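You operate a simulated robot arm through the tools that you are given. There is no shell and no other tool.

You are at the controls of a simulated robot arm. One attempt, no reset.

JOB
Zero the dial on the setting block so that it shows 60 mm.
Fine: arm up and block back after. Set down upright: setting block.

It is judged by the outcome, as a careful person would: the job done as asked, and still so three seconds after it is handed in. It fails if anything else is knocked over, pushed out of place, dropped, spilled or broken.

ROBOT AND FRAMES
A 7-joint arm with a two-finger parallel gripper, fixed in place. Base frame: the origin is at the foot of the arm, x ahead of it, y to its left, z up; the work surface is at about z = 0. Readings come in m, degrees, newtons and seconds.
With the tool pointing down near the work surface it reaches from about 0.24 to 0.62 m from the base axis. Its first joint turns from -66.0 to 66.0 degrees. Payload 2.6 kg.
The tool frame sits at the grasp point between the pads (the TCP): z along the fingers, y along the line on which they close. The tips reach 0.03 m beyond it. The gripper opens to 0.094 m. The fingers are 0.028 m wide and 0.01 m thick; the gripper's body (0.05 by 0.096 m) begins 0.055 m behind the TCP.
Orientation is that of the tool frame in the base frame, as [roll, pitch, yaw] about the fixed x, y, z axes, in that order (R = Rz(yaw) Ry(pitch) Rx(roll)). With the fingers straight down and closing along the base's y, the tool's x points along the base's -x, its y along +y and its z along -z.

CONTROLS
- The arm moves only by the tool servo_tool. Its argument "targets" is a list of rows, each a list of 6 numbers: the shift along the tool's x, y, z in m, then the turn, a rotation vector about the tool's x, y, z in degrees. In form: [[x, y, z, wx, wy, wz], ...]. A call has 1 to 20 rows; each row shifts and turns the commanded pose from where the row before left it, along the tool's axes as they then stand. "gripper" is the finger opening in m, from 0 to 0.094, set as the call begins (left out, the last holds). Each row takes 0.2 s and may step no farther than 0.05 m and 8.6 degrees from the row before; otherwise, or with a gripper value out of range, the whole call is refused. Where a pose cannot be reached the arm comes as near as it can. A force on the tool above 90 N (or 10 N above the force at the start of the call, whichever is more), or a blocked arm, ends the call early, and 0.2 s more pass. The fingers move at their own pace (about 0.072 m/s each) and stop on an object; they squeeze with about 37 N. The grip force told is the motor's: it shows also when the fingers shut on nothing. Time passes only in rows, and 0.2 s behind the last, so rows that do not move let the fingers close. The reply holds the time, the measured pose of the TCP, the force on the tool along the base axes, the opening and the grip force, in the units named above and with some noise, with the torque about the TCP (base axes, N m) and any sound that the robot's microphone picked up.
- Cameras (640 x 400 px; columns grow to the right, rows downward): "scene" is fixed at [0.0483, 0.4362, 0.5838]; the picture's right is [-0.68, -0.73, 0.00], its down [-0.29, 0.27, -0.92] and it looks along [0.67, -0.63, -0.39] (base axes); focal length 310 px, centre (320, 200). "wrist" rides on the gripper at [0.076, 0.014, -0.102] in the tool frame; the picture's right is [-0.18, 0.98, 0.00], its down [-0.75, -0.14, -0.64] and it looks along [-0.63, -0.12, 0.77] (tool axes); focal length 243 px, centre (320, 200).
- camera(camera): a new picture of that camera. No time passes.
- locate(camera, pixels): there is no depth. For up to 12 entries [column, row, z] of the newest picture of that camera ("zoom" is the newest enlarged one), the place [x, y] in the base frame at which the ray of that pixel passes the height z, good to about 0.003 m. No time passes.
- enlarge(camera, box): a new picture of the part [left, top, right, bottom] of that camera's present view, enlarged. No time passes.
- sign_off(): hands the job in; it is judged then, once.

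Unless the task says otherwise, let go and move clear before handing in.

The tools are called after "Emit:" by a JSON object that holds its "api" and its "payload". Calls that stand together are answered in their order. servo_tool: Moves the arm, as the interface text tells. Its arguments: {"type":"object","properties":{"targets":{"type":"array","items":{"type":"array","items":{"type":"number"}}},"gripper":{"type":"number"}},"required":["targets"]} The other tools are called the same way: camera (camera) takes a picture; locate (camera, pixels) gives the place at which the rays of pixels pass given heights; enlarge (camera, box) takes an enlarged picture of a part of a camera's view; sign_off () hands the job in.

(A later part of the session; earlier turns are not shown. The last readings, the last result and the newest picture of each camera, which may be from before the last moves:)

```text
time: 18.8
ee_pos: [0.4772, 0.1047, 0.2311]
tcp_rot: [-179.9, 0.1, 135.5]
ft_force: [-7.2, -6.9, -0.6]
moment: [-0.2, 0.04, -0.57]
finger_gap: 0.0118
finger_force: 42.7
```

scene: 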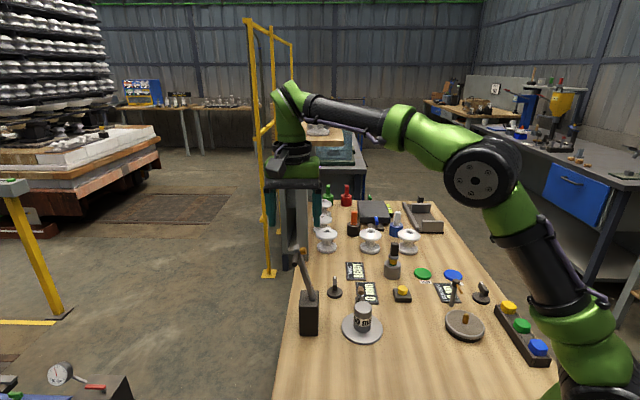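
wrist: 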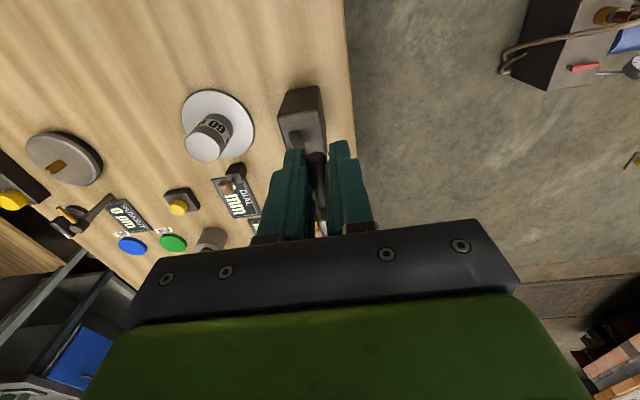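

The handle is now firmly held (gap 0.0118, 43 N). I'll start swinging it along its arc toward the plate in small steps: first from the 13° lean to about vertical.

Emit:
{"api": "servo_tool", "payload": {"targets": [[0, -0.005, -0.001, 0, 0, 0], [0, -0.005, -0.0009, 0, 0, 0], [0, -0.006, -0.0008, 0, 0, 0], [0, -0.007, -0.0005, 0, 0, 0], [0, -0.007, -0.0002, 0, 0, 0], [0, 0, 0, 0, 0, 0]]}}

Emit:
{"api": "enlarge", "payload": {"camera": "scene", "box": [260, 200, 380, 340]}}

Emit:
{"api": "camera", "payload": {"camera": "wrist"}}

```text
time: 20.2
ee_pos: [0.4566, 0.0848, 0.2359]
tcp_rot: [179.9, 0.1, 135.5]
ft_force: [3.5, -2.7, 10.5]
moment: [-0.31, -0.38, -0.63]
finger_gap: 0.0112
finger_force: 45.5
```

```text
2.86 times, centred on (320, 270) of scene
```

zoom: 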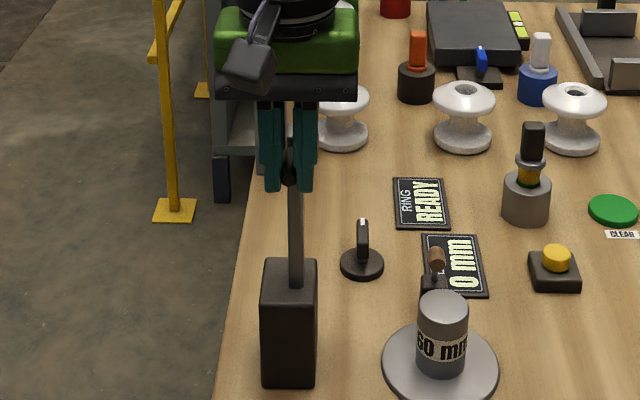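

```text
taken
```

wrist: 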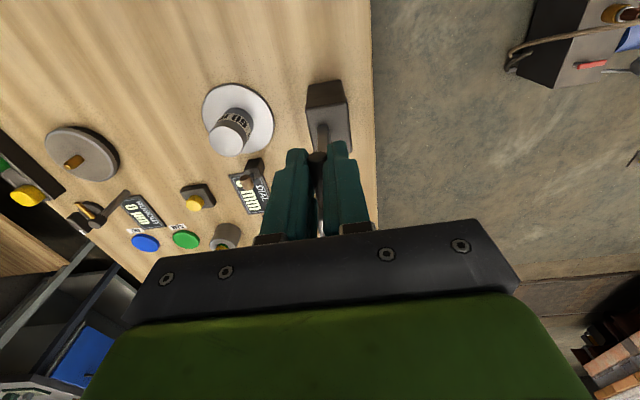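

The arm is now nearly vertical and moving freely (forces about 10 N). I'll continue the arc to about 29° past vertical.

Emit:
{"api": "servo_tool", "payload": {"targets": [[0, -0.0139, 0.0005, 0, 0, 0], [0, -0.0138, 0.0019, 0, 0, 0], [0, -0.0135, 0.0034, 0, 0, 0], [0, -0.0131, 0.0048, 0, 0, 0], [0, -0.0125, 0.0061, 0, 0, 0], [0, 0, 0, 0, 0, 0]]}}

Emit:
{"api": "enlarge", "payload": {"camera": "scene", "box": [260, 200, 400, 340]}}

Emit:
{"api": "camera", "payload": {"camera": "wrist"}}

```text
time: 21.6
ee_pos: [0.4085, 0.0365, 0.2183]
tcp_rot: [-179.9, -0.1, 135.6]
ft_force: [11.3, 3.2, -15.5]
moment: [0.06, -0.3, -0.65]
finger_gap: 0.0114
finger_force: 45.1
```

```text
2.86 times, centred on (330, 270) of scene
```

zoom: 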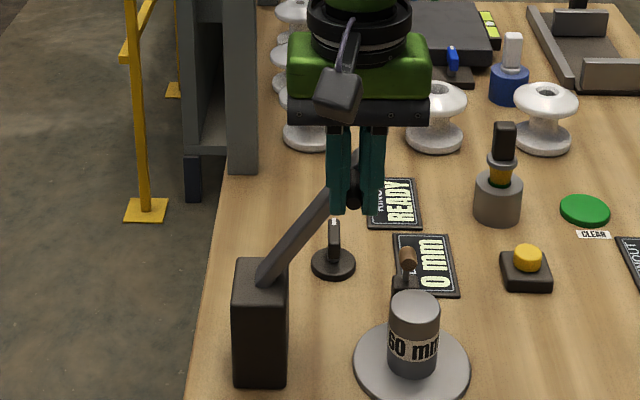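

```text
taken
```

wrist: 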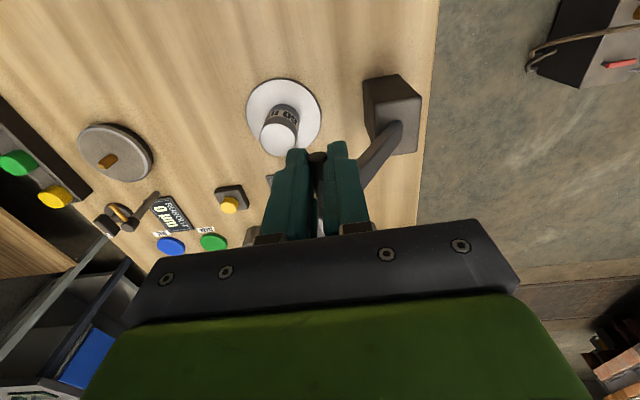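

The arm is now roughly 32–35° past vertical and the tool feels about 18 N pulling inward along the arm, so my assumed radius is a bit long. I'll zoom in to measure the arm's angle.

Emit:
{"api": "enlarge", "payload": {"camera": "scene", "box": [300, 230, 370, 310]}}

Emit:
{"api": "enlarge", "payload": {"camera": "wrist", "box": [260, 60, 430, 220]}}

```text
5.00 times, centred on (335, 270) of scene
```

zoom: 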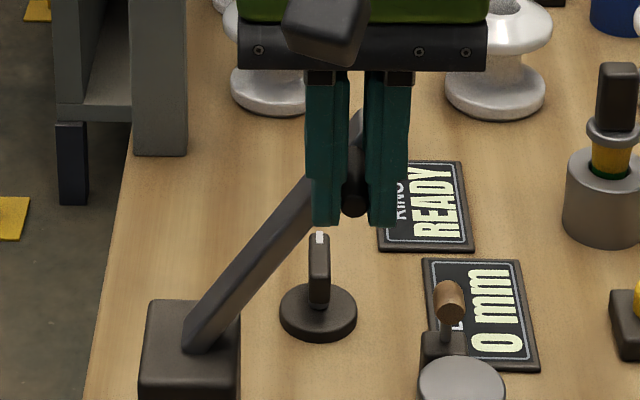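

```text
2.50 times, centred on (345, 140) of wrist
```

zoom: 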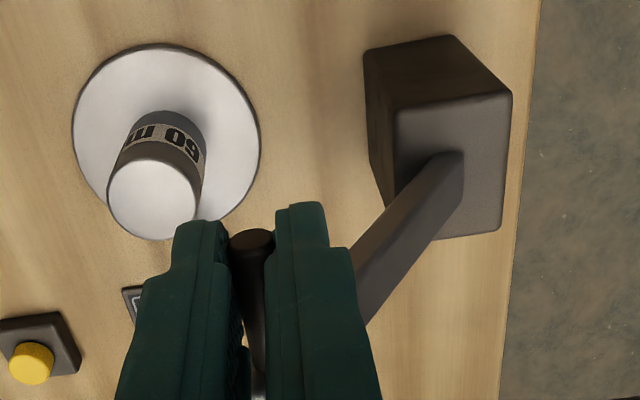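

The arm angle is about 34°. I'll triangulate the handle end (scene (341.6,270.6), wrist (317.4,155)) to see how it sits in the fingers.

Emit:
{"api": "locate", "payload": {"camera": "scene", "pixels": [[341.6, 270.6, 0.18], [341.6, 270.6, 0.19], [341.6, 270.6, 0.2], [341.6, 270.6, 0.21], [301.0, 307.0, 0.082]]}}

Emit:
{"api": "camera", "payload": {"camera": "wrist"}}

Emit:
{"api": "locate", "payload": {"camera": "wrist", "pixels": [[317.4, 155.2, 0.18], [317.4, 155.2, 0.19], [317.4, 155.2, 0.2], [317.4, 155.2, 0.21]]}}

```text
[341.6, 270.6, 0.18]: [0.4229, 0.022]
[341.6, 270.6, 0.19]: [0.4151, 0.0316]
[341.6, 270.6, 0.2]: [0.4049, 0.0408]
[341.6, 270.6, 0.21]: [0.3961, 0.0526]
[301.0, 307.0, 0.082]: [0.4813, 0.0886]
```

```text
taken
```

wrist: 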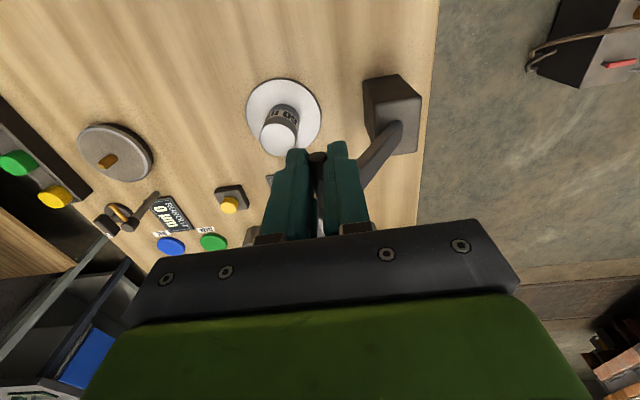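

```text
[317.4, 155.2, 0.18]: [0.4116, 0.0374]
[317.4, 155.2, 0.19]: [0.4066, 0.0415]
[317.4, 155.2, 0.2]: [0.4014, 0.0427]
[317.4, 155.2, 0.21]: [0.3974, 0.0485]
```

The handle is still about 14 mm below the TCP (z ≈ 0.204), so little slip; fit gives radius ≈ 0.126 and angle ≈ 32°. I'll continue to about 50° with the corrected radius plus a small inward relief.

Emit:
{"api": "servo_tool", "payload": {"targets": [[0, 0.0005, 0.001, 0, 0, 0], [0, -0.0108, 0.0076, 0, 0, 0], [0, -0.01, 0.0087, 0, 0, 0], [0, -0.009, 0.0096, 0, 0, 0], [0, 0, 0, 0, 0, 0]]}}

Emit:
{"api": "enlarge", "payload": {"camera": "scene", "box": [290, 230, 390, 340]}}

Emit:
{"api": "camera", "payload": {"camera": "wrist"}}

```text
time: 22.8
ee_pos: [0.3882, 0.0158, 0.1881]
tcp_rot: [-179.9, 0.1, 135.5]
ft_force: [-7.8, -4.8, 5.6]
moment: [0.24, 0.4, -0.73]
finger_gap: 0.0115
finger_force: 44.9
```

```text
3.64 times, centred on (340, 285) of scene
```

zoom: 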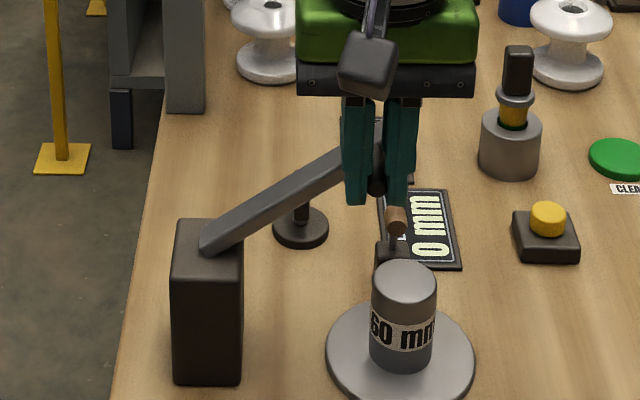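

```text
taken
```

wrist: 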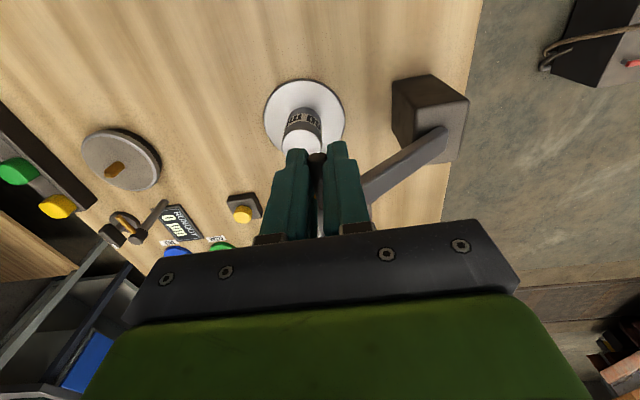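

Forces are small (about 10 N along the arm), and the arm appears at about 53–56°. I'll triangulate the handle again to keep track of the arc before the last third.

Emit:
{"api": "enlarge", "payload": {"camera": "scene", "box": [320, 240, 390, 310]}}

Emit:
{"api": "enlarge", "payload": {"camera": "wrist", "box": [260, 60, 430, 220]}}

Emit:
{"api": "locate", "payload": {"camera": "scene", "pixels": [[355.1, 280.9, 0.16], [355.1, 280.9, 0.17], [355.1, 280.9, 0.18]]}}

Emit:
{"api": "locate", "payload": {"camera": "wrist", "pixels": [[317, 156, 0.16], [317, 156, 0.17], [317, 156, 0.18]]}}

```text
5.71 times, centred on (355, 275) of scene
```

zoom: 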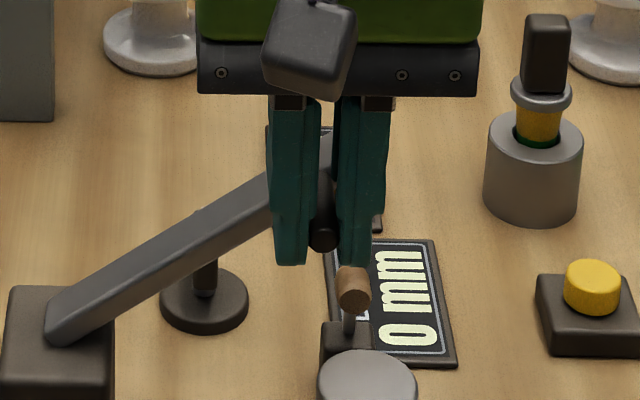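

```text
2.50 times, centred on (345, 140) of wrist
```

zoom: 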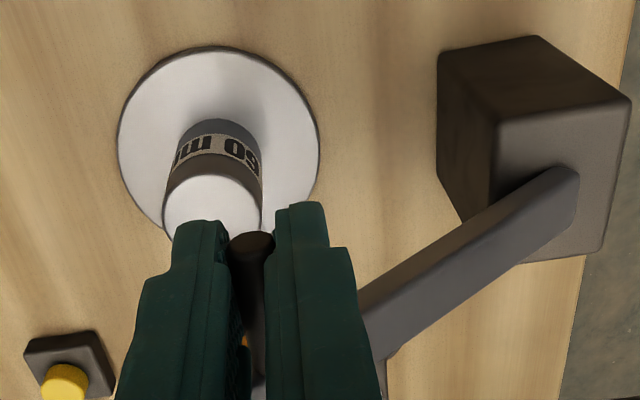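

```text
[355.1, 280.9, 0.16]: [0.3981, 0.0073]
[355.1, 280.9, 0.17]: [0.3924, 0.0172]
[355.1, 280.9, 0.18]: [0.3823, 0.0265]
```

```text
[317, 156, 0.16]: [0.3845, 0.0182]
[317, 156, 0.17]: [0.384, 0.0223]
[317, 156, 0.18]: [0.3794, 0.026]
```

The handle sits near z 0.174 now. I'll triangulate the arm's pivot end (scene (309.5,297.4), wrist (441.8,138)) to refine the hinge height.

Emit:
{"api": "locate", "payload": {"camera": "scene", "pixels": [[309.5, 297.4, 0.08], [309.5, 297.4, 0.09], [309.5, 297.4, 0.1], [309.5, 297.4, 0.11], [309.5, 297.4, 0.12]]}}

Emit:
{"api": "locate", "payload": {"camera": "wrist", "pixels": [[441.8, 138, 0.08], [441.8, 138, 0.09], [441.8, 138, 0.1], [441.8, 138, 0.11], [441.8, 138, 0.12]]}}

```text
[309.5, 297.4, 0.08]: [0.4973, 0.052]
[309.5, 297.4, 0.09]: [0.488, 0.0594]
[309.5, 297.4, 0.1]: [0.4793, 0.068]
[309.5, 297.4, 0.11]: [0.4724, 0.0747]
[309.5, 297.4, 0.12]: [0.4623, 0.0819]
```

```text
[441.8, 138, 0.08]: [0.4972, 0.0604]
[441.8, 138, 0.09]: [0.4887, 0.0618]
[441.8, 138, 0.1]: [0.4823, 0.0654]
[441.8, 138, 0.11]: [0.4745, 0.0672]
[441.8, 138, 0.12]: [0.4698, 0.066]
```

The pivot is near (0.484,0.064,0.096), confirming a radius of about 0.126 and an arm angle of about 52°. I'll continue the arc to roughly 76°.

Emit:
{"api": "servo_tool", "payload": {"targets": [[0, -0.0075, 0.0107, 0, 0, 0], [0, -0.0063, 0.0114, 0, 0, 0], [0, -0.0051, 0.012, 0, 0, 0], [0, -0.0038, 0.0125, 0, 0, 0], [0, 0, 0, 0, 0, 0]]}}

Emit:
{"api": "enlarge", "payload": {"camera": "scene", "box": [290, 230, 390, 340]}}

Emit:
{"api": "camera", "payload": {"camera": "wrist"}}

```text
time: 24.0
ee_pos: [0.3726, 0.002, 0.1442]
tcp_rot: [179.9, -0.1, 135.6]
ft_force: [-1.0, 5.4, -1.5]
moment: [0.17, 0.08, -0.68]
finger_gap: 0.0115
finger_force: 45.1
```

```text
3.64 times, centred on (340, 285) of scene
```

zoom: 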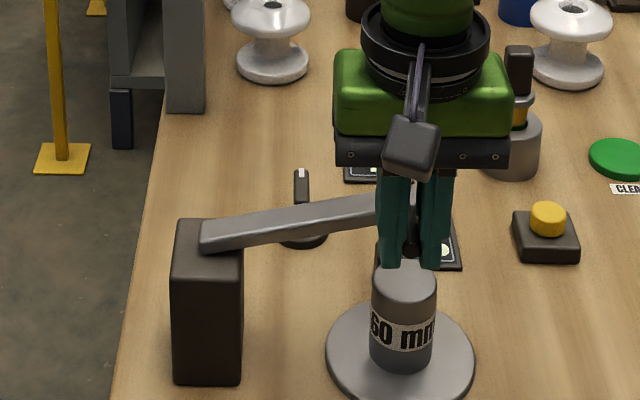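

```text
taken
```

wrist: 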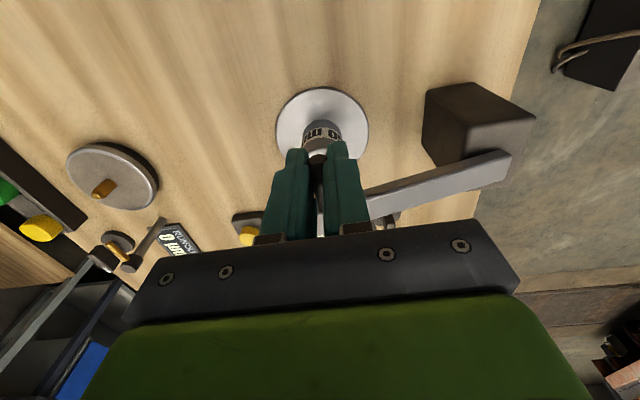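

The arm is now at about 80° with negligible force and the brass contact is above the block. I'll lower it another 26 mm along the arc and look again.

Emit:
{"api": "servo_tool", "payload": {"targets": [[0, -0.0018, 0.013, 0, 0, 0], [0, -0.0006, 0.013, 0, 0, 0], [0, 0, 0, 0, 0, 0]]}}

Emit:
{"api": "enlarge", "payload": {"camera": "scene", "box": [290, 250, 390, 350]}}

Emit:
{"api": "camera", "payload": {"camera": "wrist"}}

```text
time: 24.8
ee_pos: [0.3696, -0.0009, 0.1182]
tcp_rot: [-179.8, -0.1, 135.5]
ft_force: [-13.1, -1.9, -0.1]
moment: [0.05, 0.19, -0.7]
finger_gap: 0.0112
finger_force: 44.9
```

```text
4.00 times, centred on (340, 300) of scene
```

zoom: 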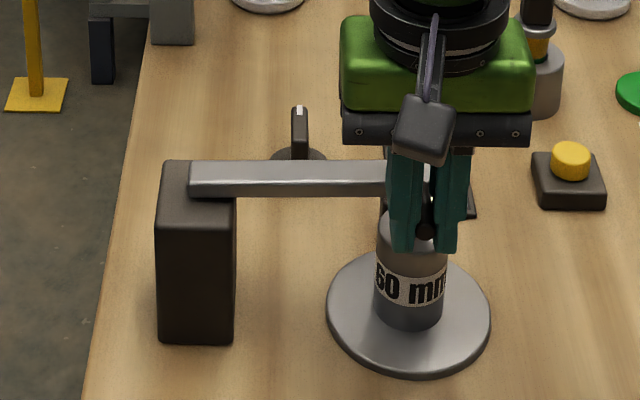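

```text
taken
```

wrist: 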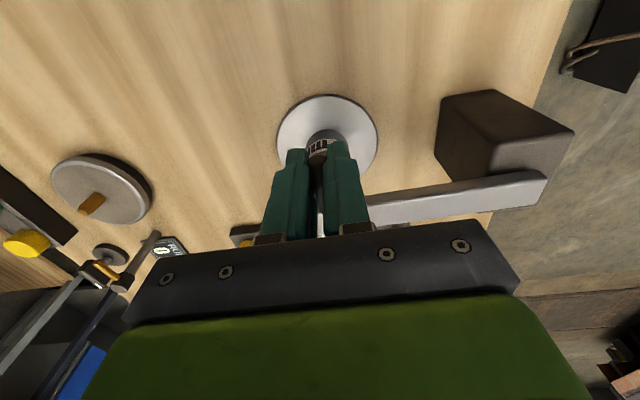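

The arm is horizontal now. I'll keep lowering in small steps, watching for the upward reaction that marks contact with the block.

Emit:
{"api": "servo_tool", "payload": {"targets": [[0, -0.0005, 0.005, 0, 0, 0], [0, 0.0003, 0.005, 0, 0, 0], [0, 0, 0, 0, 0, 0]]}}

Emit:
{"api": "servo_tool", "payload": {"targets": [[0, 0.0004, 0.003, 0, 0, 0], [0, 0, 0, 0, 0, 0]]}}

Emit:
{"api": "enlarge", "payload": {"camera": "scene", "box": [290, 250, 390, 350]}}

```text
time: 25.6
ee_pos: [0.3706, -0.0001, 0.108]
tcp_rot: [-179.9, 0.0, 135.5]
ft_force: [-17.3, -2.8, -2.1]
moment: [-0.12, 0.09, -0.71]
finger_gap: 0.0112
finger_force: 45.1
```

```text
time: 26.2
ee_pos: [0.3697, -0.0021, 0.1055]
tcp_rot: [-179.7, -0.2, 135.4]
ft_force: [-15.3, -6.9, -1.7]
moment: [0.19, 0.55, -0.66]
finger_gap: 0.0115
finger_force: 45.4
```

```text
4.00 times, centred on (340, 300) of scene
```

zoom: 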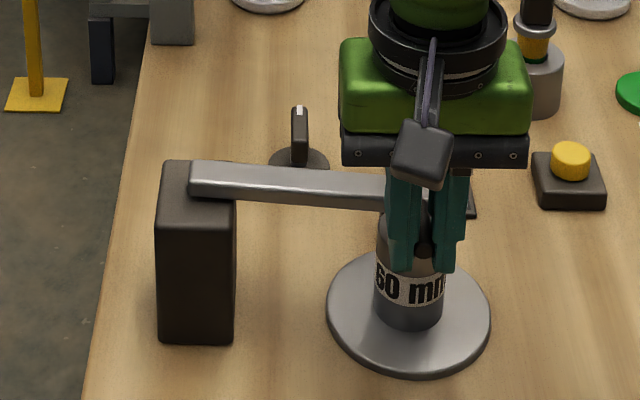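

The arm dips below horizontal and no upward reaction yet; a −u force of about 15 N persists, so I'll relieve it by 1 mm while continuing down in small steps.

Emit:
{"api": "servo_tool", "payload": {"targets": [[0, -0.001, 0.002, 0, 0, 0], [0, 0, 0, 0, 0, 0]]}}

Emit:
{"api": "servo_tool", "payload": {"targets": [[0, 0.0003, 0.003, 0, 0, 0], [0, 0, 0, 0, 0, 0]]}}

Emit:
{"api": "servo_tool", "payload": {"targets": [[0, 0.0003, 0.002, 0, 0, 0], [0, 0, 0, 0, 0, 0]]}}

Emit:
{"api": "enlarge", "payload": {"camera": "scene", "box": [290, 250, 390, 350]}}

```text
time: 26.8
ee_pos: [0.3686, -0.0015, 0.1029]
tcp_rot: [-179.9, -0.2, 135.4]
ft_force: [-13.1, -7.5, -1.9]
moment: [0.48, 0.67, -0.81]
finger_gap: 0.0117
finger_force: 44.8
```

```text
time: 27.4
ee_pos: [0.3709, -0.0012, 0.0995]
tcp_rot: [-179.9, -0.2, 135.5]
ft_force: [-15.9, -2.4, -0.3]
moment: [-0.29, 0.0, -0.76]
finger_gap: 0.0115
finger_force: 45.2
```

```text
time: 28.0
ee_pos: [0.3697, -0.0016, 0.0995]
tcp_rot: [180.0, -0.2, 135.3]
ft_force: [-29.1, -2.2, 33.6]
moment: [-0.32, 0.21, -0.55]
finger_gap: 0.0116
finger_force: 44.5
```

```text
4.00 times, centred on (340, 300) of scene
```

zoom: 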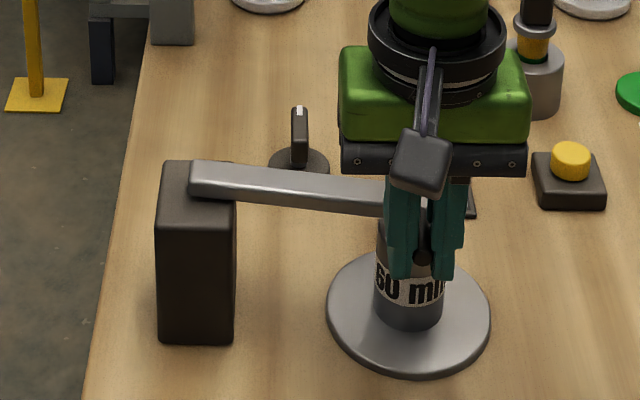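

A +34 N upward reaction appeared at TCP z ≈ 0.0995, so the contact has met the block. I'll ease up 1 mm and open the fingers slightly to let the arm rest on the block by itself.

Emit:
{"api": "servo_tool", "payload": {"targets": [[0, 0, -0.001, 0, 0, 0], [0, 0, 0, 0, 0, 0]]}}

Emit:
{"api": "servo_tool", "payload": {"targets": [[0, 0, 0, 0, 0, 0], [0, 0, 0, 0, 0, 0]], "gripper": 0.032}}

Emit:
{"api": "enlarge", "payload": {"camera": "scene", "box": [290, 240, 410, 350]}}

Emit:
{"api": "camera", "payload": {"camera": "wrist"}}

```text
time: 28.6
ee_pos: [0.3692, -0.0012, 0.1002]
tcp_rot: [-179.9, -0.1, 135.5]
ft_force: [-25.5, -0.4, 26.3]
moment: [-0.34, 0.05, -0.61]
finger_gap: 0.0114
finger_force: 45.0
```

```text
time: 29.2
ee_pos: [0.3708, -0.001, 0.0997]
tcp_rot: [180.0, 0.1, 135.6]
ft_force: [0.3, -0.3, -0.1]
moment: [-0.02, 0.01, -0.03]
finger_gap: 0.0321
finger_force: 0.0
```

```text
3.64 times, centred on (350, 295) of scene
```

zoom: 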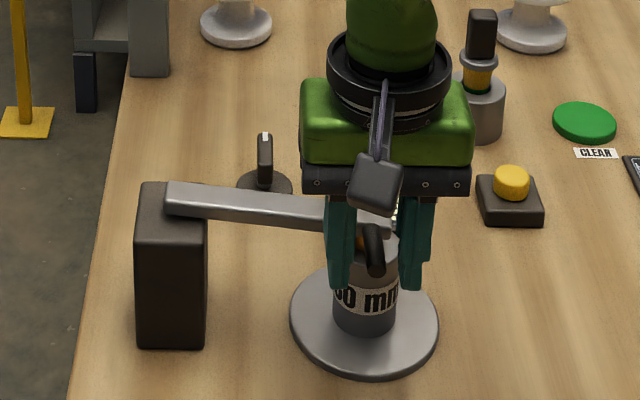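

```text
taken
```

wrist: 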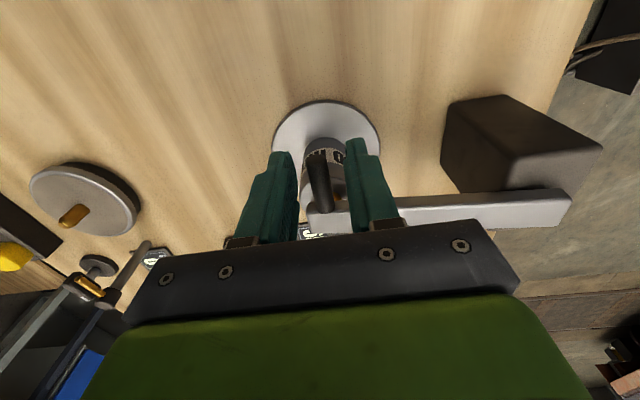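

The arm now rests on the block and the tool is force-free. I'll rise straight up, clear of the handle, to read the dial.

Emit:
{"api": "servo_tool", "payload": {"targets": [[0, 0, -0.01, 0, 0, 0], [0, 0, -0.03, 0, 0, 0], [0, 0, -0.04, 0, 0, 0], [0, 0, -0.04, 0, 0, 0], [0, 0, -0.04, 0, 0, 0], [0, 0, -0.03, 0, 0, 0], [0, 0, 0, 0, 0, 0]], "gripper": 0.045}}

Emit:
{"api": "enlarge", "payload": {"camera": "scene", "box": [290, 240, 410, 350]}}

Emit:
{"api": "camera", "payload": {"camera": "wrist"}}

```text
time: 30.8
ee_pos: [0.3697, -0.0007, 0.2898]
tcp_rot: [-180.0, 0.1, 135.5]
ft_force: [-0.6, -0.7, 0.8]
moment: [0.01, 0.02, -0.02]
finger_gap: 0.045
finger_force: 0.0
```

```text
3.64 times, centred on (350, 295) of scene
```

zoom: 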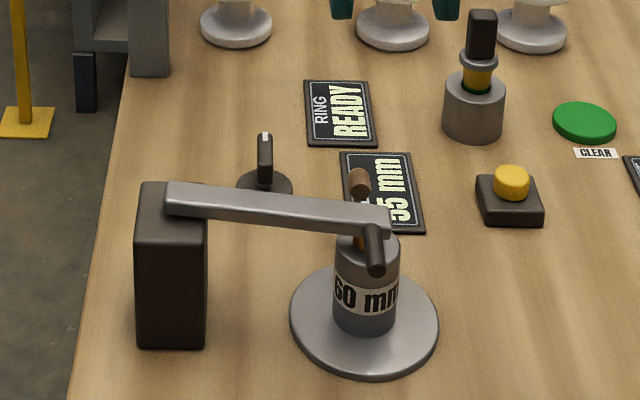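

```text
taken
```

wrist: 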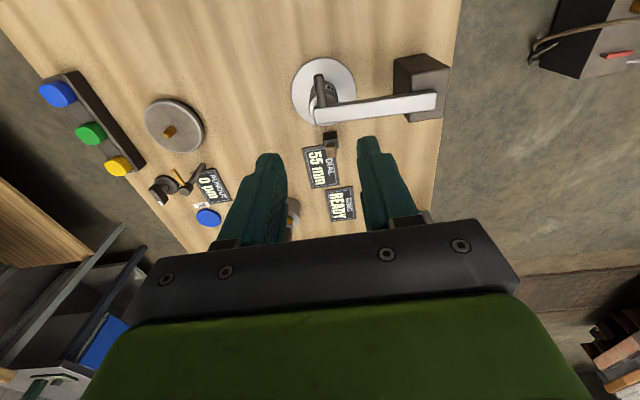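

The dial now reads "55 mm" with the contact on the 60 mm block, so it needs +5 mm of adjustment. I'll enlarge the display, the arm contact, and the knob.

Emit:
{"api": "enlarge", "payload": {"camera": "wrist", "box": [270, 50, 390, 230]}}

Emit:
{"api": "enlarge", "payload": {"camera": "scene", "box": [315, 260, 395, 330]}}

```text
2.22 times, centred on (330, 140) of wrist
```

zoom: 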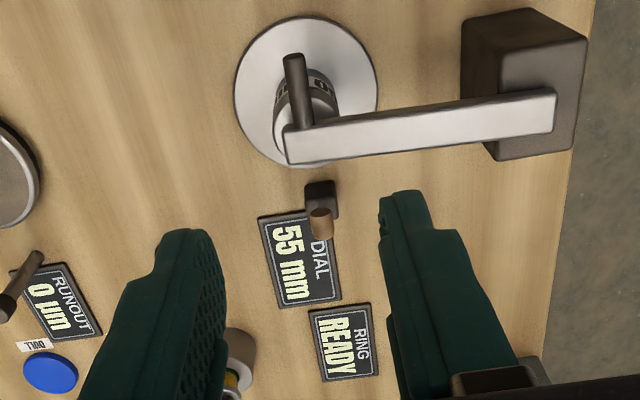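

```text
5.71 times, centred on (355, 295) of scene
```

zoom: 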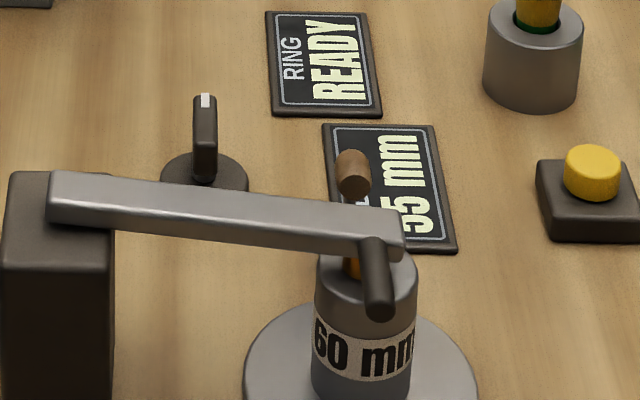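

The display clearly reads 55 mm and the arm rests on the block. The bar-knob with a white pointer (scene (335,285)) is the likely adjuster, so I'll move above it for a closer look with the fingers already closing across its bar.

Emit:
{"api": "servo_tool", "payload": {"targets": [[-0.0397, 0.0149, 0, 0, 0, 0], [-0.0397, 0.0149, 0, 0, 0, 0], [-0.0397, 0.0149, 0, 0, 0, 0], [-0.0397, 0.0149, 0, 0, 0, 0], [0, 0, 0.03, 0, 0, 0], [0, 0, 0.04, 0, 0, 0], [0, 0, 0, 0, 0, 0]]}}

Emit:
{"api": "camera", "payload": {"camera": "wrist"}}

Emit:
{"api": "enlarge", "payload": {"camera": "wrist", "box": [250, 20, 410, 180]}}

Emit:
{"api": "camera", "payload": {"camera": "scene"}}

```text
time: 32.4
ee_pos: [0.5237, -0.0692, 0.2197]
tcp_rot: [-179.9, -0.1, 135.5]
ft_force: [-0.2, -0.5, 0.2]
moment: [0.02, 0.04, -0.01]
finger_gap: 0.0453
finger_force: 0.1
```

```text
taken
```

wrist: 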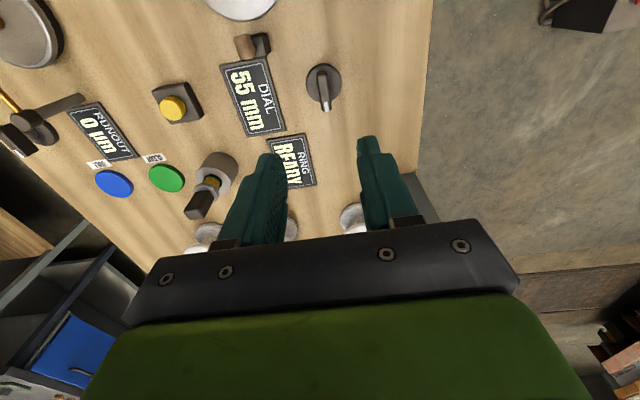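

```text
2.50 times, centred on (330, 100) of wrist
```

zoom: 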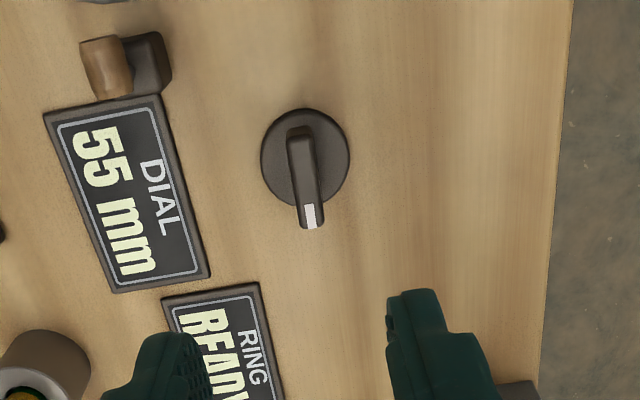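

```text
taken
```

scene: 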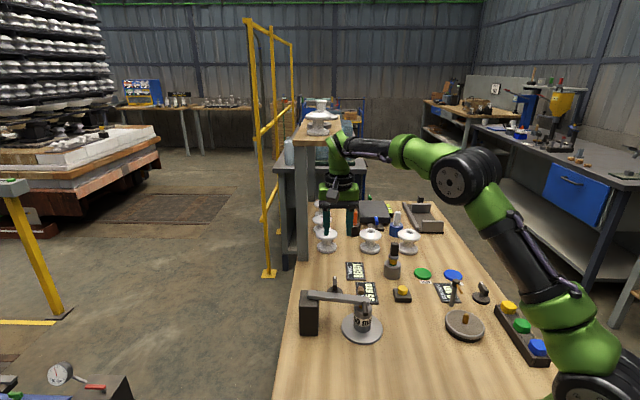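

The knob's base disc is at wrist (324,83) and its bar runs from (322,72) to the white-tipped end (326,111). I'll locate those to set the grip.

Emit:
{"api": "locate", "payload": {"camera": "wrist", "pixels": [[324.4, 83.2, 0.008], [322, 72, 0.03], [326.4, 111.2, 0.03], [322, 72, 0.04], [326.4, 111.2, 0.04], [322, 72, 0.05], [326.4, 111.2, 0.05]]}}

Emit:
{"api": "enlarge", "payload": {"camera": "scene", "box": [315, 265, 355, 305]}}

Emit:
{"api": "locate", "payload": {"camera": "scene", "pixels": [[334.7, 292, 0.008], [334.7, 277, 0.03], [334.7, 277, 0.04], [334.7, 277, 0.05], [334.7, 283, 0.03], [334.7, 283, 0.04], [334.7, 283, 0.05]]}}

```text
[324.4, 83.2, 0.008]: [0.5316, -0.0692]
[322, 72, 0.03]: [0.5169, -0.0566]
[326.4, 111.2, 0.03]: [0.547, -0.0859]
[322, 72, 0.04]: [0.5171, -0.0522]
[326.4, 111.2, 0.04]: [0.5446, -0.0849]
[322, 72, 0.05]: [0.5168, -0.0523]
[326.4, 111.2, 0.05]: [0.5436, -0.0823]
```

```text
10.00 times, centred on (335, 285) of scene
```

zoom: 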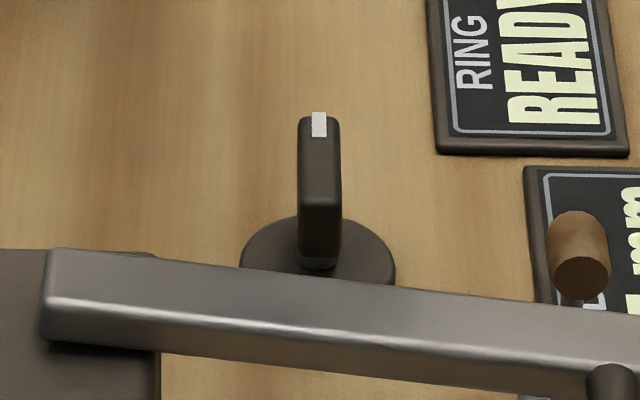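

```text
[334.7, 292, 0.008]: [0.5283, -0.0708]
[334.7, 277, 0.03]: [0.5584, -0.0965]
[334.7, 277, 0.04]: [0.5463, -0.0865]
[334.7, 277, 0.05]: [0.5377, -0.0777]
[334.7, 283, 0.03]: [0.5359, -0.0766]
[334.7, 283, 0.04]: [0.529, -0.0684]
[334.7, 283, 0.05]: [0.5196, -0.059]
```

The bar is centred at about (0.531,-0.070), roughly 40 mm long, 10 mm wide, top at z ≈ 0.04, aligned with my fingers. I'll centre over it and descend to just above, then check alignment.

Emit:
{"api": "servo_tool", "payload": {"targets": [[-0.0058, 0.0046, 0.03, 0, 0, 0], [0, 0, 0.04, 0, 0, 0], [0, 0, 0.04, 0, 0, 0], [0, 0, 0.025, 0, 0, 0], [0, 0, 0, 0, 0, 0]], "gripper": 0.045}}

Emit:
{"api": "camera", "payload": {"camera": "wrist"}}

Emit:
{"api": "enlarge", "payload": {"camera": "wrist", "box": [250, 80, 400, 230]}}

Emit:
{"api": "enlarge", "payload": {"camera": "scene", "box": [290, 220, 400, 330]}}

```text
time: 33.6
ee_pos: [0.5309, -0.0702, 0.0836]
tcp_rot: [-180.0, 0.1, 135.6]
ft_force: [-1.4, 0.1, -0.1]
moment: [0.0, -0.05, 0.01]
finger_gap: 0.045
finger_force: 0.0
```

```text
taken
```

wrist: 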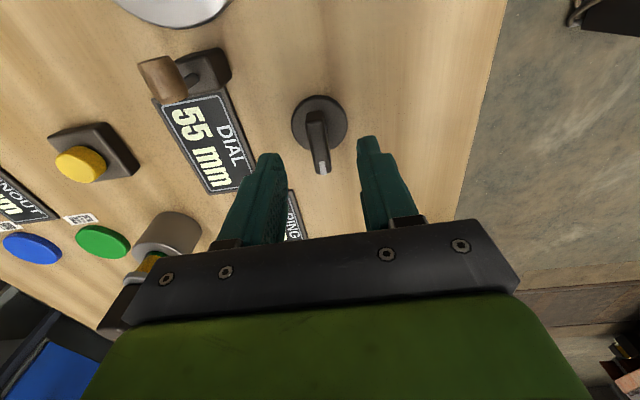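

```text
2.67 times, centred on (325, 155) of wrist
```

zoom: 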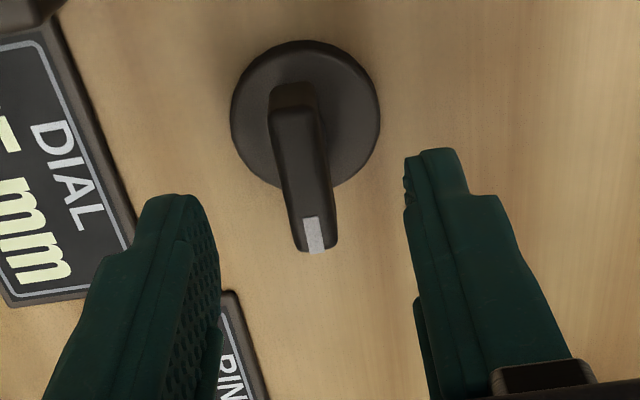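

```text
3.64 times, centred on (345, 275) of scene
```

zoom: 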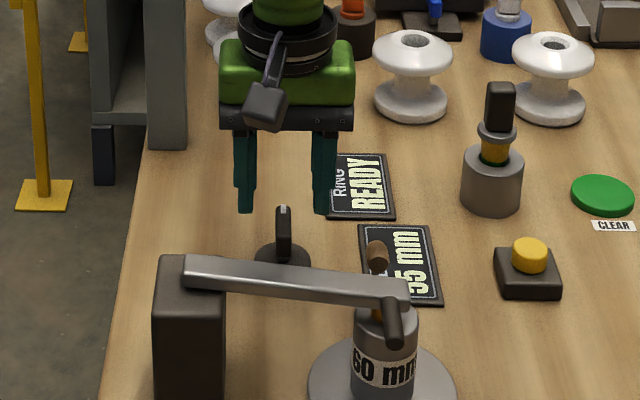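

The bar appears centred under the TCP (bar midpoint at (318.5,146) vs expected (320,145)) and rotated about 3° from my fingers. I'll turn 2.5° to match, descend to z ≈ 0.046 and close gently on the bar.

Emit:
{"api": "servo_tool", "payload": {"targets": [[0, -0.0008, 0.012, 0, 0, 2.5], [0, 0, 0.013, 0, 0, 0], [0, 0, 0.0126, 0, 0, 0], [0, 0, 0, 0, 0, 0]]}}

Emit:
{"api": "servo_tool", "payload": {"targets": [[0, 0, 0, 0, 0, 0], [0, 0, 0, 0, 0, 0], [0, 0, 0, 0, 0, 0]], "gripper": 0.004}}

Emit:
{"api": "camera", "payload": {"camera": "wrist"}}

Emit:
{"api": "enlarge", "payload": {"camera": "scene", "box": [300, 230, 390, 320]}}

```text
time: 34.6
ee_pos: [0.5319, -0.072, 0.0453]
tcp_rot: [-180.0, -0.1, 133.0]
ft_force: [0.1, -0.7, 0.2]
moment: [0.01, 0.01, 0.02]
finger_gap: 0.0449
finger_force: 0.0
```

```text
time: 35.4
ee_pos: [0.5317, -0.0717, 0.0456]
tcp_rot: [-179.8, -0.1, 133.1]
ft_force: [-6.2, -0.8, 1.8]
moment: [0.08, 0.07, 0.01]
finger_gap: 0.0163
finger_force: 44.8
```

```text
taken
```

wrist: 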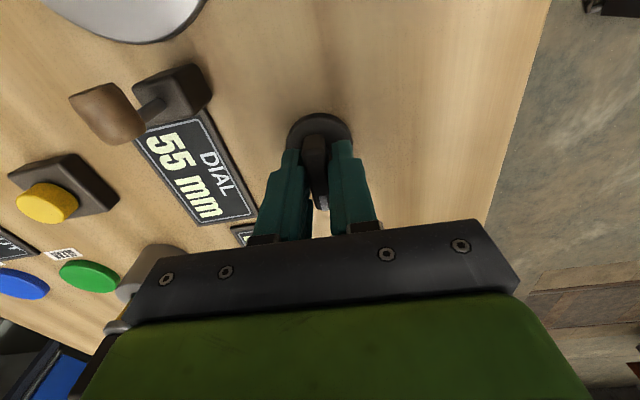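

```text
4.44 times, centred on (345, 275) of scene
```

zoom: 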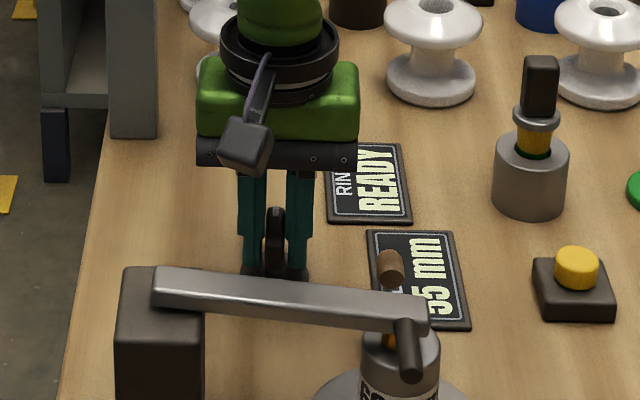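

The knob bar is gripped (gap 0.0163) and the dial still reads 55 mm. I'll turn it 8° clockwise (seen from above) and check the display.

Emit:
{"api": "servo_tool", "payload": {"targets": [[0, 0, 0, 0, 0, 4], [0, 0, 0, 0, 0, 4], [0, 0, 0, 0, 0, 0]]}}

Emit:
{"api": "enlarge", "payload": {"camera": "wrist", "box": [120, 60, 380, 240]}}

```text
time: 36.2
ee_pos: [0.5309, -0.0708, 0.0455]
tcp_rot: [-179.8, -0.3, 124.9]
ft_force: [-28.1, 3.5, 6.4]
moment: [-1.01, -0.58, 0.02]
finger_gap: 0.0164
finger_force: 45.0
```

```text
2.22 times, centred on (250, 150) of wrist
```

zoom: 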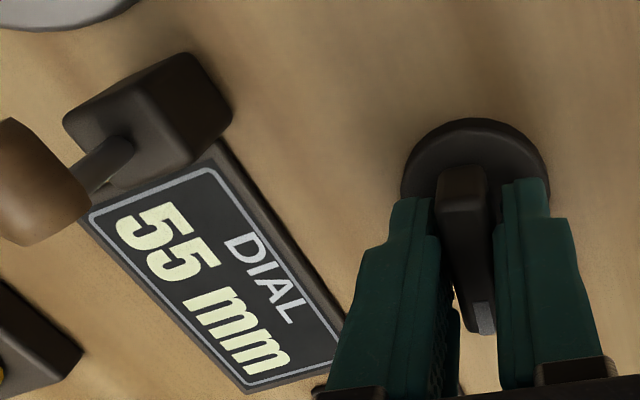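

The dial still reads 55 after 8°, with a −28 N sideways force from a small axis offset but almost no turning torque. I'll relieve the sideways force and turn another 16° clockwise.

Emit:
{"api": "servo_tool", "payload": {"targets": [[0.0009, -0.0012, 0, 0, 0, 0], [0, 0, 0, 0, 0, 0]]}}

Emit:
{"api": "servo_tool", "payload": {"targets": [[0, 0, 0, 0, 0, 5], [0, 0, 0, 0, 0, 5], [0, 0, 0, 0, 0, 6], [0, 0, 0, 0, 0, 0]]}}

Emit:
{"api": "enlarge", "payload": {"camera": "wrist", "box": [120, 60, 380, 240]}}

Emit:
{"api": "enlarge", "payload": {"camera": "scene", "box": [300, 230, 390, 320]}}

```text
time: 36.8
ee_pos: [0.5309, -0.0712, 0.0459]
tcp_rot: [-180.0, -0.1, 125.0]
ft_force: [-8.1, -1.8, -4.0]
moment: [1.11, 0.8, -0.01]
finger_gap: 0.0166
finger_force: 45.0
```

```text
time: 37.8
ee_pos: [0.5306, -0.071, 0.0461]
tcp_rot: [-179.9, 0.0, 108.9]
ft_force: [-6.5, 1.1, -14.0]
moment: [-0.91, -0.32, 0.0]
finger_gap: 0.0165
finger_force: 45.2
```

```text
2.22 times, centred on (250, 150) of wrist
```

zoom: 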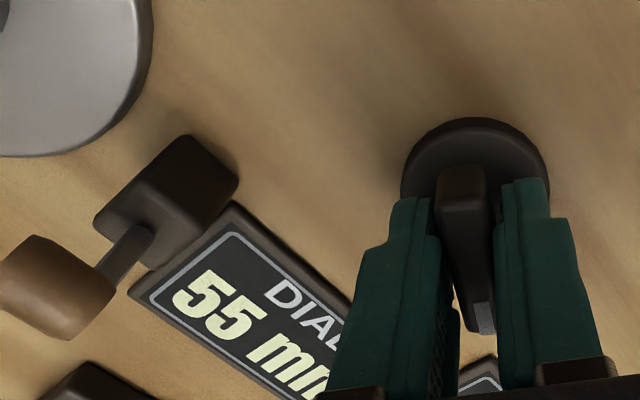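

```text
4.44 times, centred on (345, 275) of scene
```

zoom: 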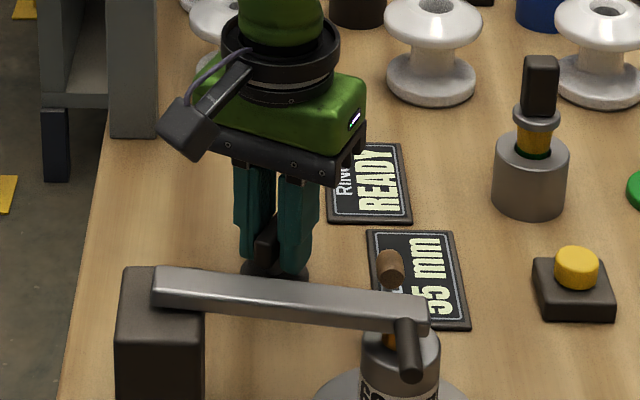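

After 24° the knob has clearly turned with the fingers, but the dial still says 55 mm. I'll turn a further 24° in case it works in coarse steps, watching all three displays.

Emit:
{"api": "servo_tool", "payload": {"targets": [[0, 0, 0, 0, 0, 6], [0, 0, 0, 0, 0, 6], [0, 0, 0, 0, 0, 6], [0, 0, 0, 0, 0, 6], [0, 0, 0, 0, 0, 0]]}}

Emit:
{"api": "camera", "payload": {"camera": "scene"}}

Emit:
{"api": "enlarge", "payload": {"camera": "scene", "box": [300, 230, 420, 330]}}

Emit:
{"api": "camera", "payload": {"camera": "wrist"}}

```text
time: 39.0
ee_pos: [0.5302, -0.0725, 0.045]
tcp_rot: [-179.9, 0.0, 84.9]
ft_force: [-7.1, -5.7, -16.9]
moment: [0.36, 0.0, 0.01]
finger_gap: 0.0162
finger_force: 44.8
```

```text
taken
```

scene: 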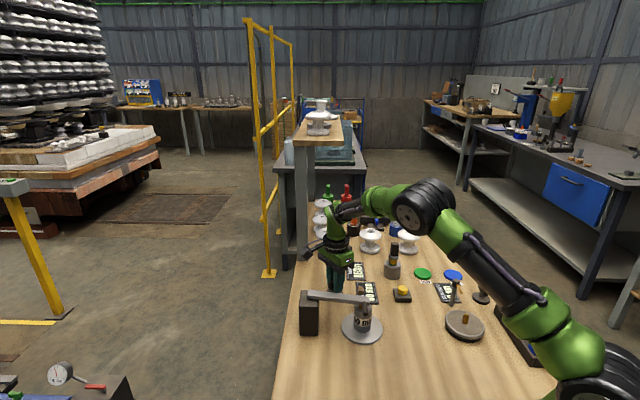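

```text
4.00 times, centred on (360, 280) of scene
```

zoom: 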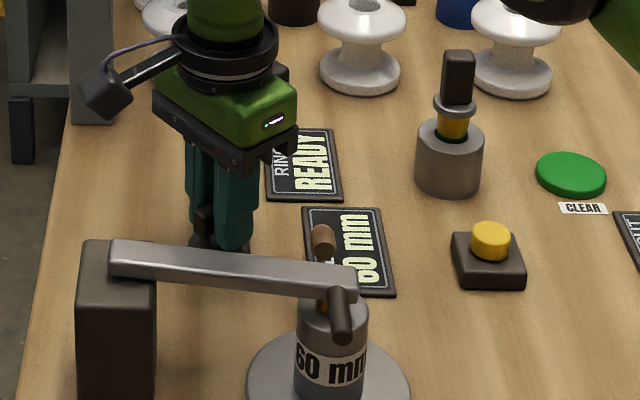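

```text
taken
```

wrist: 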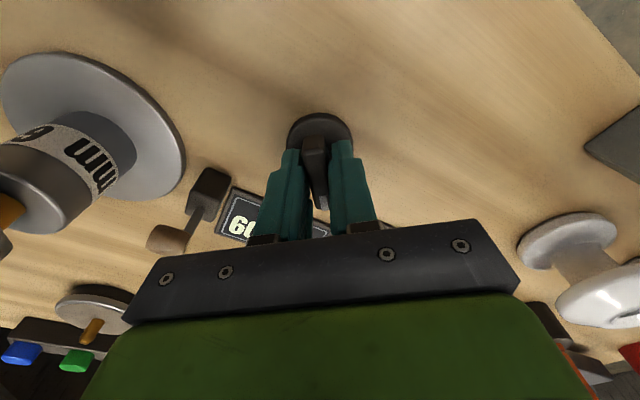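

The display now reads "60 mm" in the scene zoom at (362,255). I'll zoom tighter to confirm the digits before letting go of the knob.

Emit:
{"api": "enlarge", "payload": {"camera": "scene", "box": [340, 270, 385, 310]}}

Emit:
{"api": "servo_tool", "payload": {"targets": [[0, 0, 0, 0, 0, 0], [0, 0, 0, 0, 0, 0], [0, 0, 0, 0, 0, 0]]}}

Emit:
{"api": "enlarge", "payload": {"camera": "scene", "box": [340, 270, 385, 310]}}

Emit:
{"api": "enlarge", "payload": {"camera": "scene", "box": [310, 260, 360, 310]}}

```text
10.00 times, centred on (362, 290) of scene
```

zoom: 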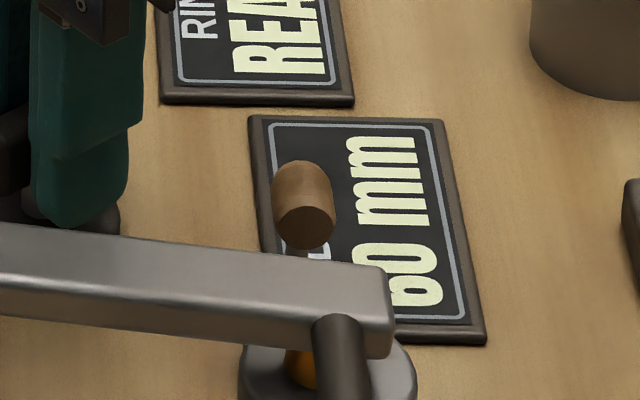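

```text
time: 39.8
ee_pos: [0.5314, -0.0716, 0.0448]
tcp_rot: [-179.9, 0.0, 85.0]
ft_force: [-5.2, -7.5, -17.1]
moment: [0.69, -0.04, 0.0]
finger_gap: 0.0168
finger_force: 45.3
```

```text
10.00 times, centred on (362, 290) of scene
```

zoom: 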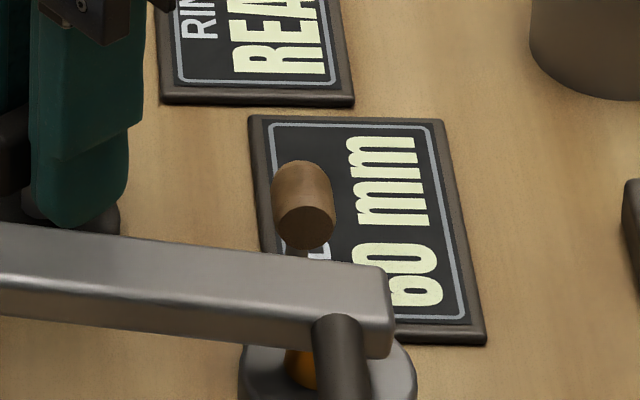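

```text
8.00 times, centred on (335, 285) of scene
```

zoom: 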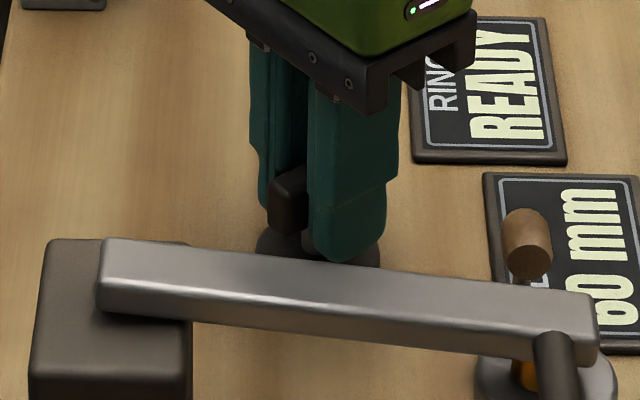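

The digits look like "60". I'll verify from the wrist view, where the first digit is visible at about (240,225), then probe slightly further to find how wide the 60 band is so I can centre in it.

Emit:
{"api": "enlarge", "payload": {"camera": "wrist", "box": [200, 180, 340, 250]}}

Emit:
{"api": "servo_tool", "payload": {"targets": [[0, 0, 0.0007, 0, 0, 4], [0, 0, 0, 0, 0, 4], [0, 0, 0, 0, 0, 0]]}}

Emit:
{"api": "enlarge", "payload": {"camera": "scene", "box": [340, 270, 385, 310]}}

Emit:
{"api": "enlarge", "payload": {"camera": "wrist", "box": [180, 160, 340, 260]}}

```text
4.57 times, centred on (270, 215) of wrist
```

zoom: 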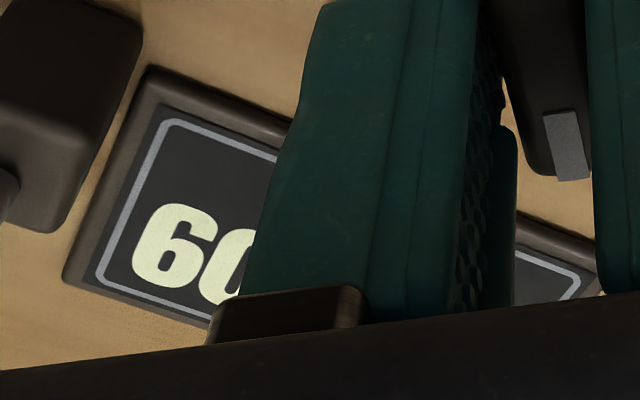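

```text
time: 40.6
ee_pos: [0.5293, -0.0714, 0.0452]
tcp_rot: [-179.8, 0.1, 76.8]
ft_force: [-17.1, -4.7, -5.0]
moment: [-0.01, 0.04, -0.01]
finger_gap: 0.0165
finger_force: 44.7
```

```text
10.00 times, centred on (362, 290) of scene
```

zoom: 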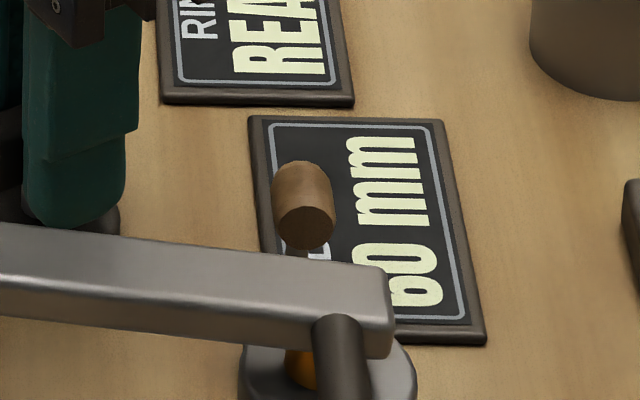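

```text
4.00 times, centred on (260, 210) of wrist
```

zoom: 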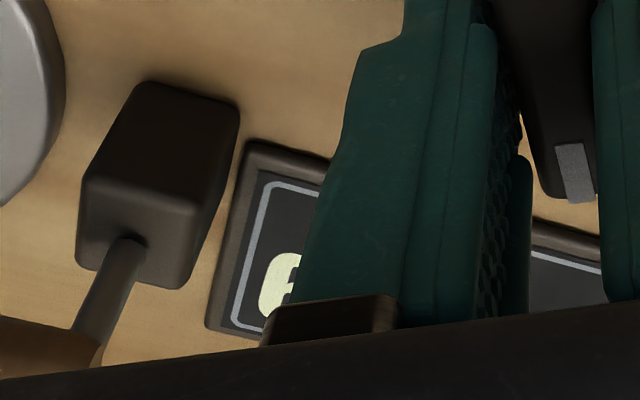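

Confirmed "60", and it holds at 56° too. I'll probe another 8° to find the upper edge of the band.

Emit:
{"api": "servo_tool", "payload": {"targets": [[0, 0, 0, 0, 0, 4], [0, 0, 0, 0, 0, 4], [0, 0, 0, 0, 0, 0]]}}

Emit:
{"api": "enlarge", "payload": {"camera": "scene", "box": [340, 270, 385, 310]}}

```text
time: 41.4
ee_pos: [0.5298, -0.0719, 0.0454]
tcp_rot: [-179.7, 0.0, 68.9]
ft_force: [-27.9, -0.3, 6.8]
moment: [-0.91, 0.38, 0.08]
finger_gap: 0.0161
finger_force: 45.5
```

```text
10.00 times, centred on (362, 290) of scene
```

zoom: 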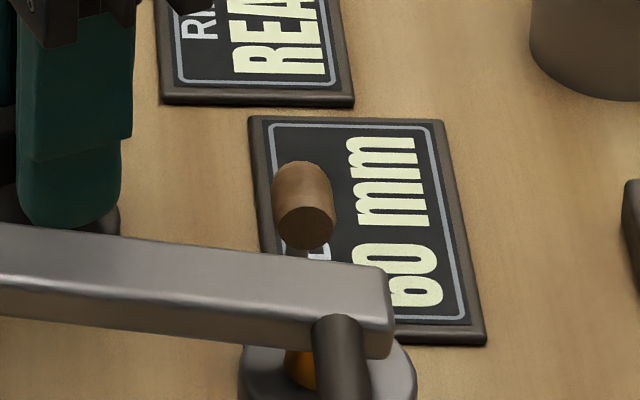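

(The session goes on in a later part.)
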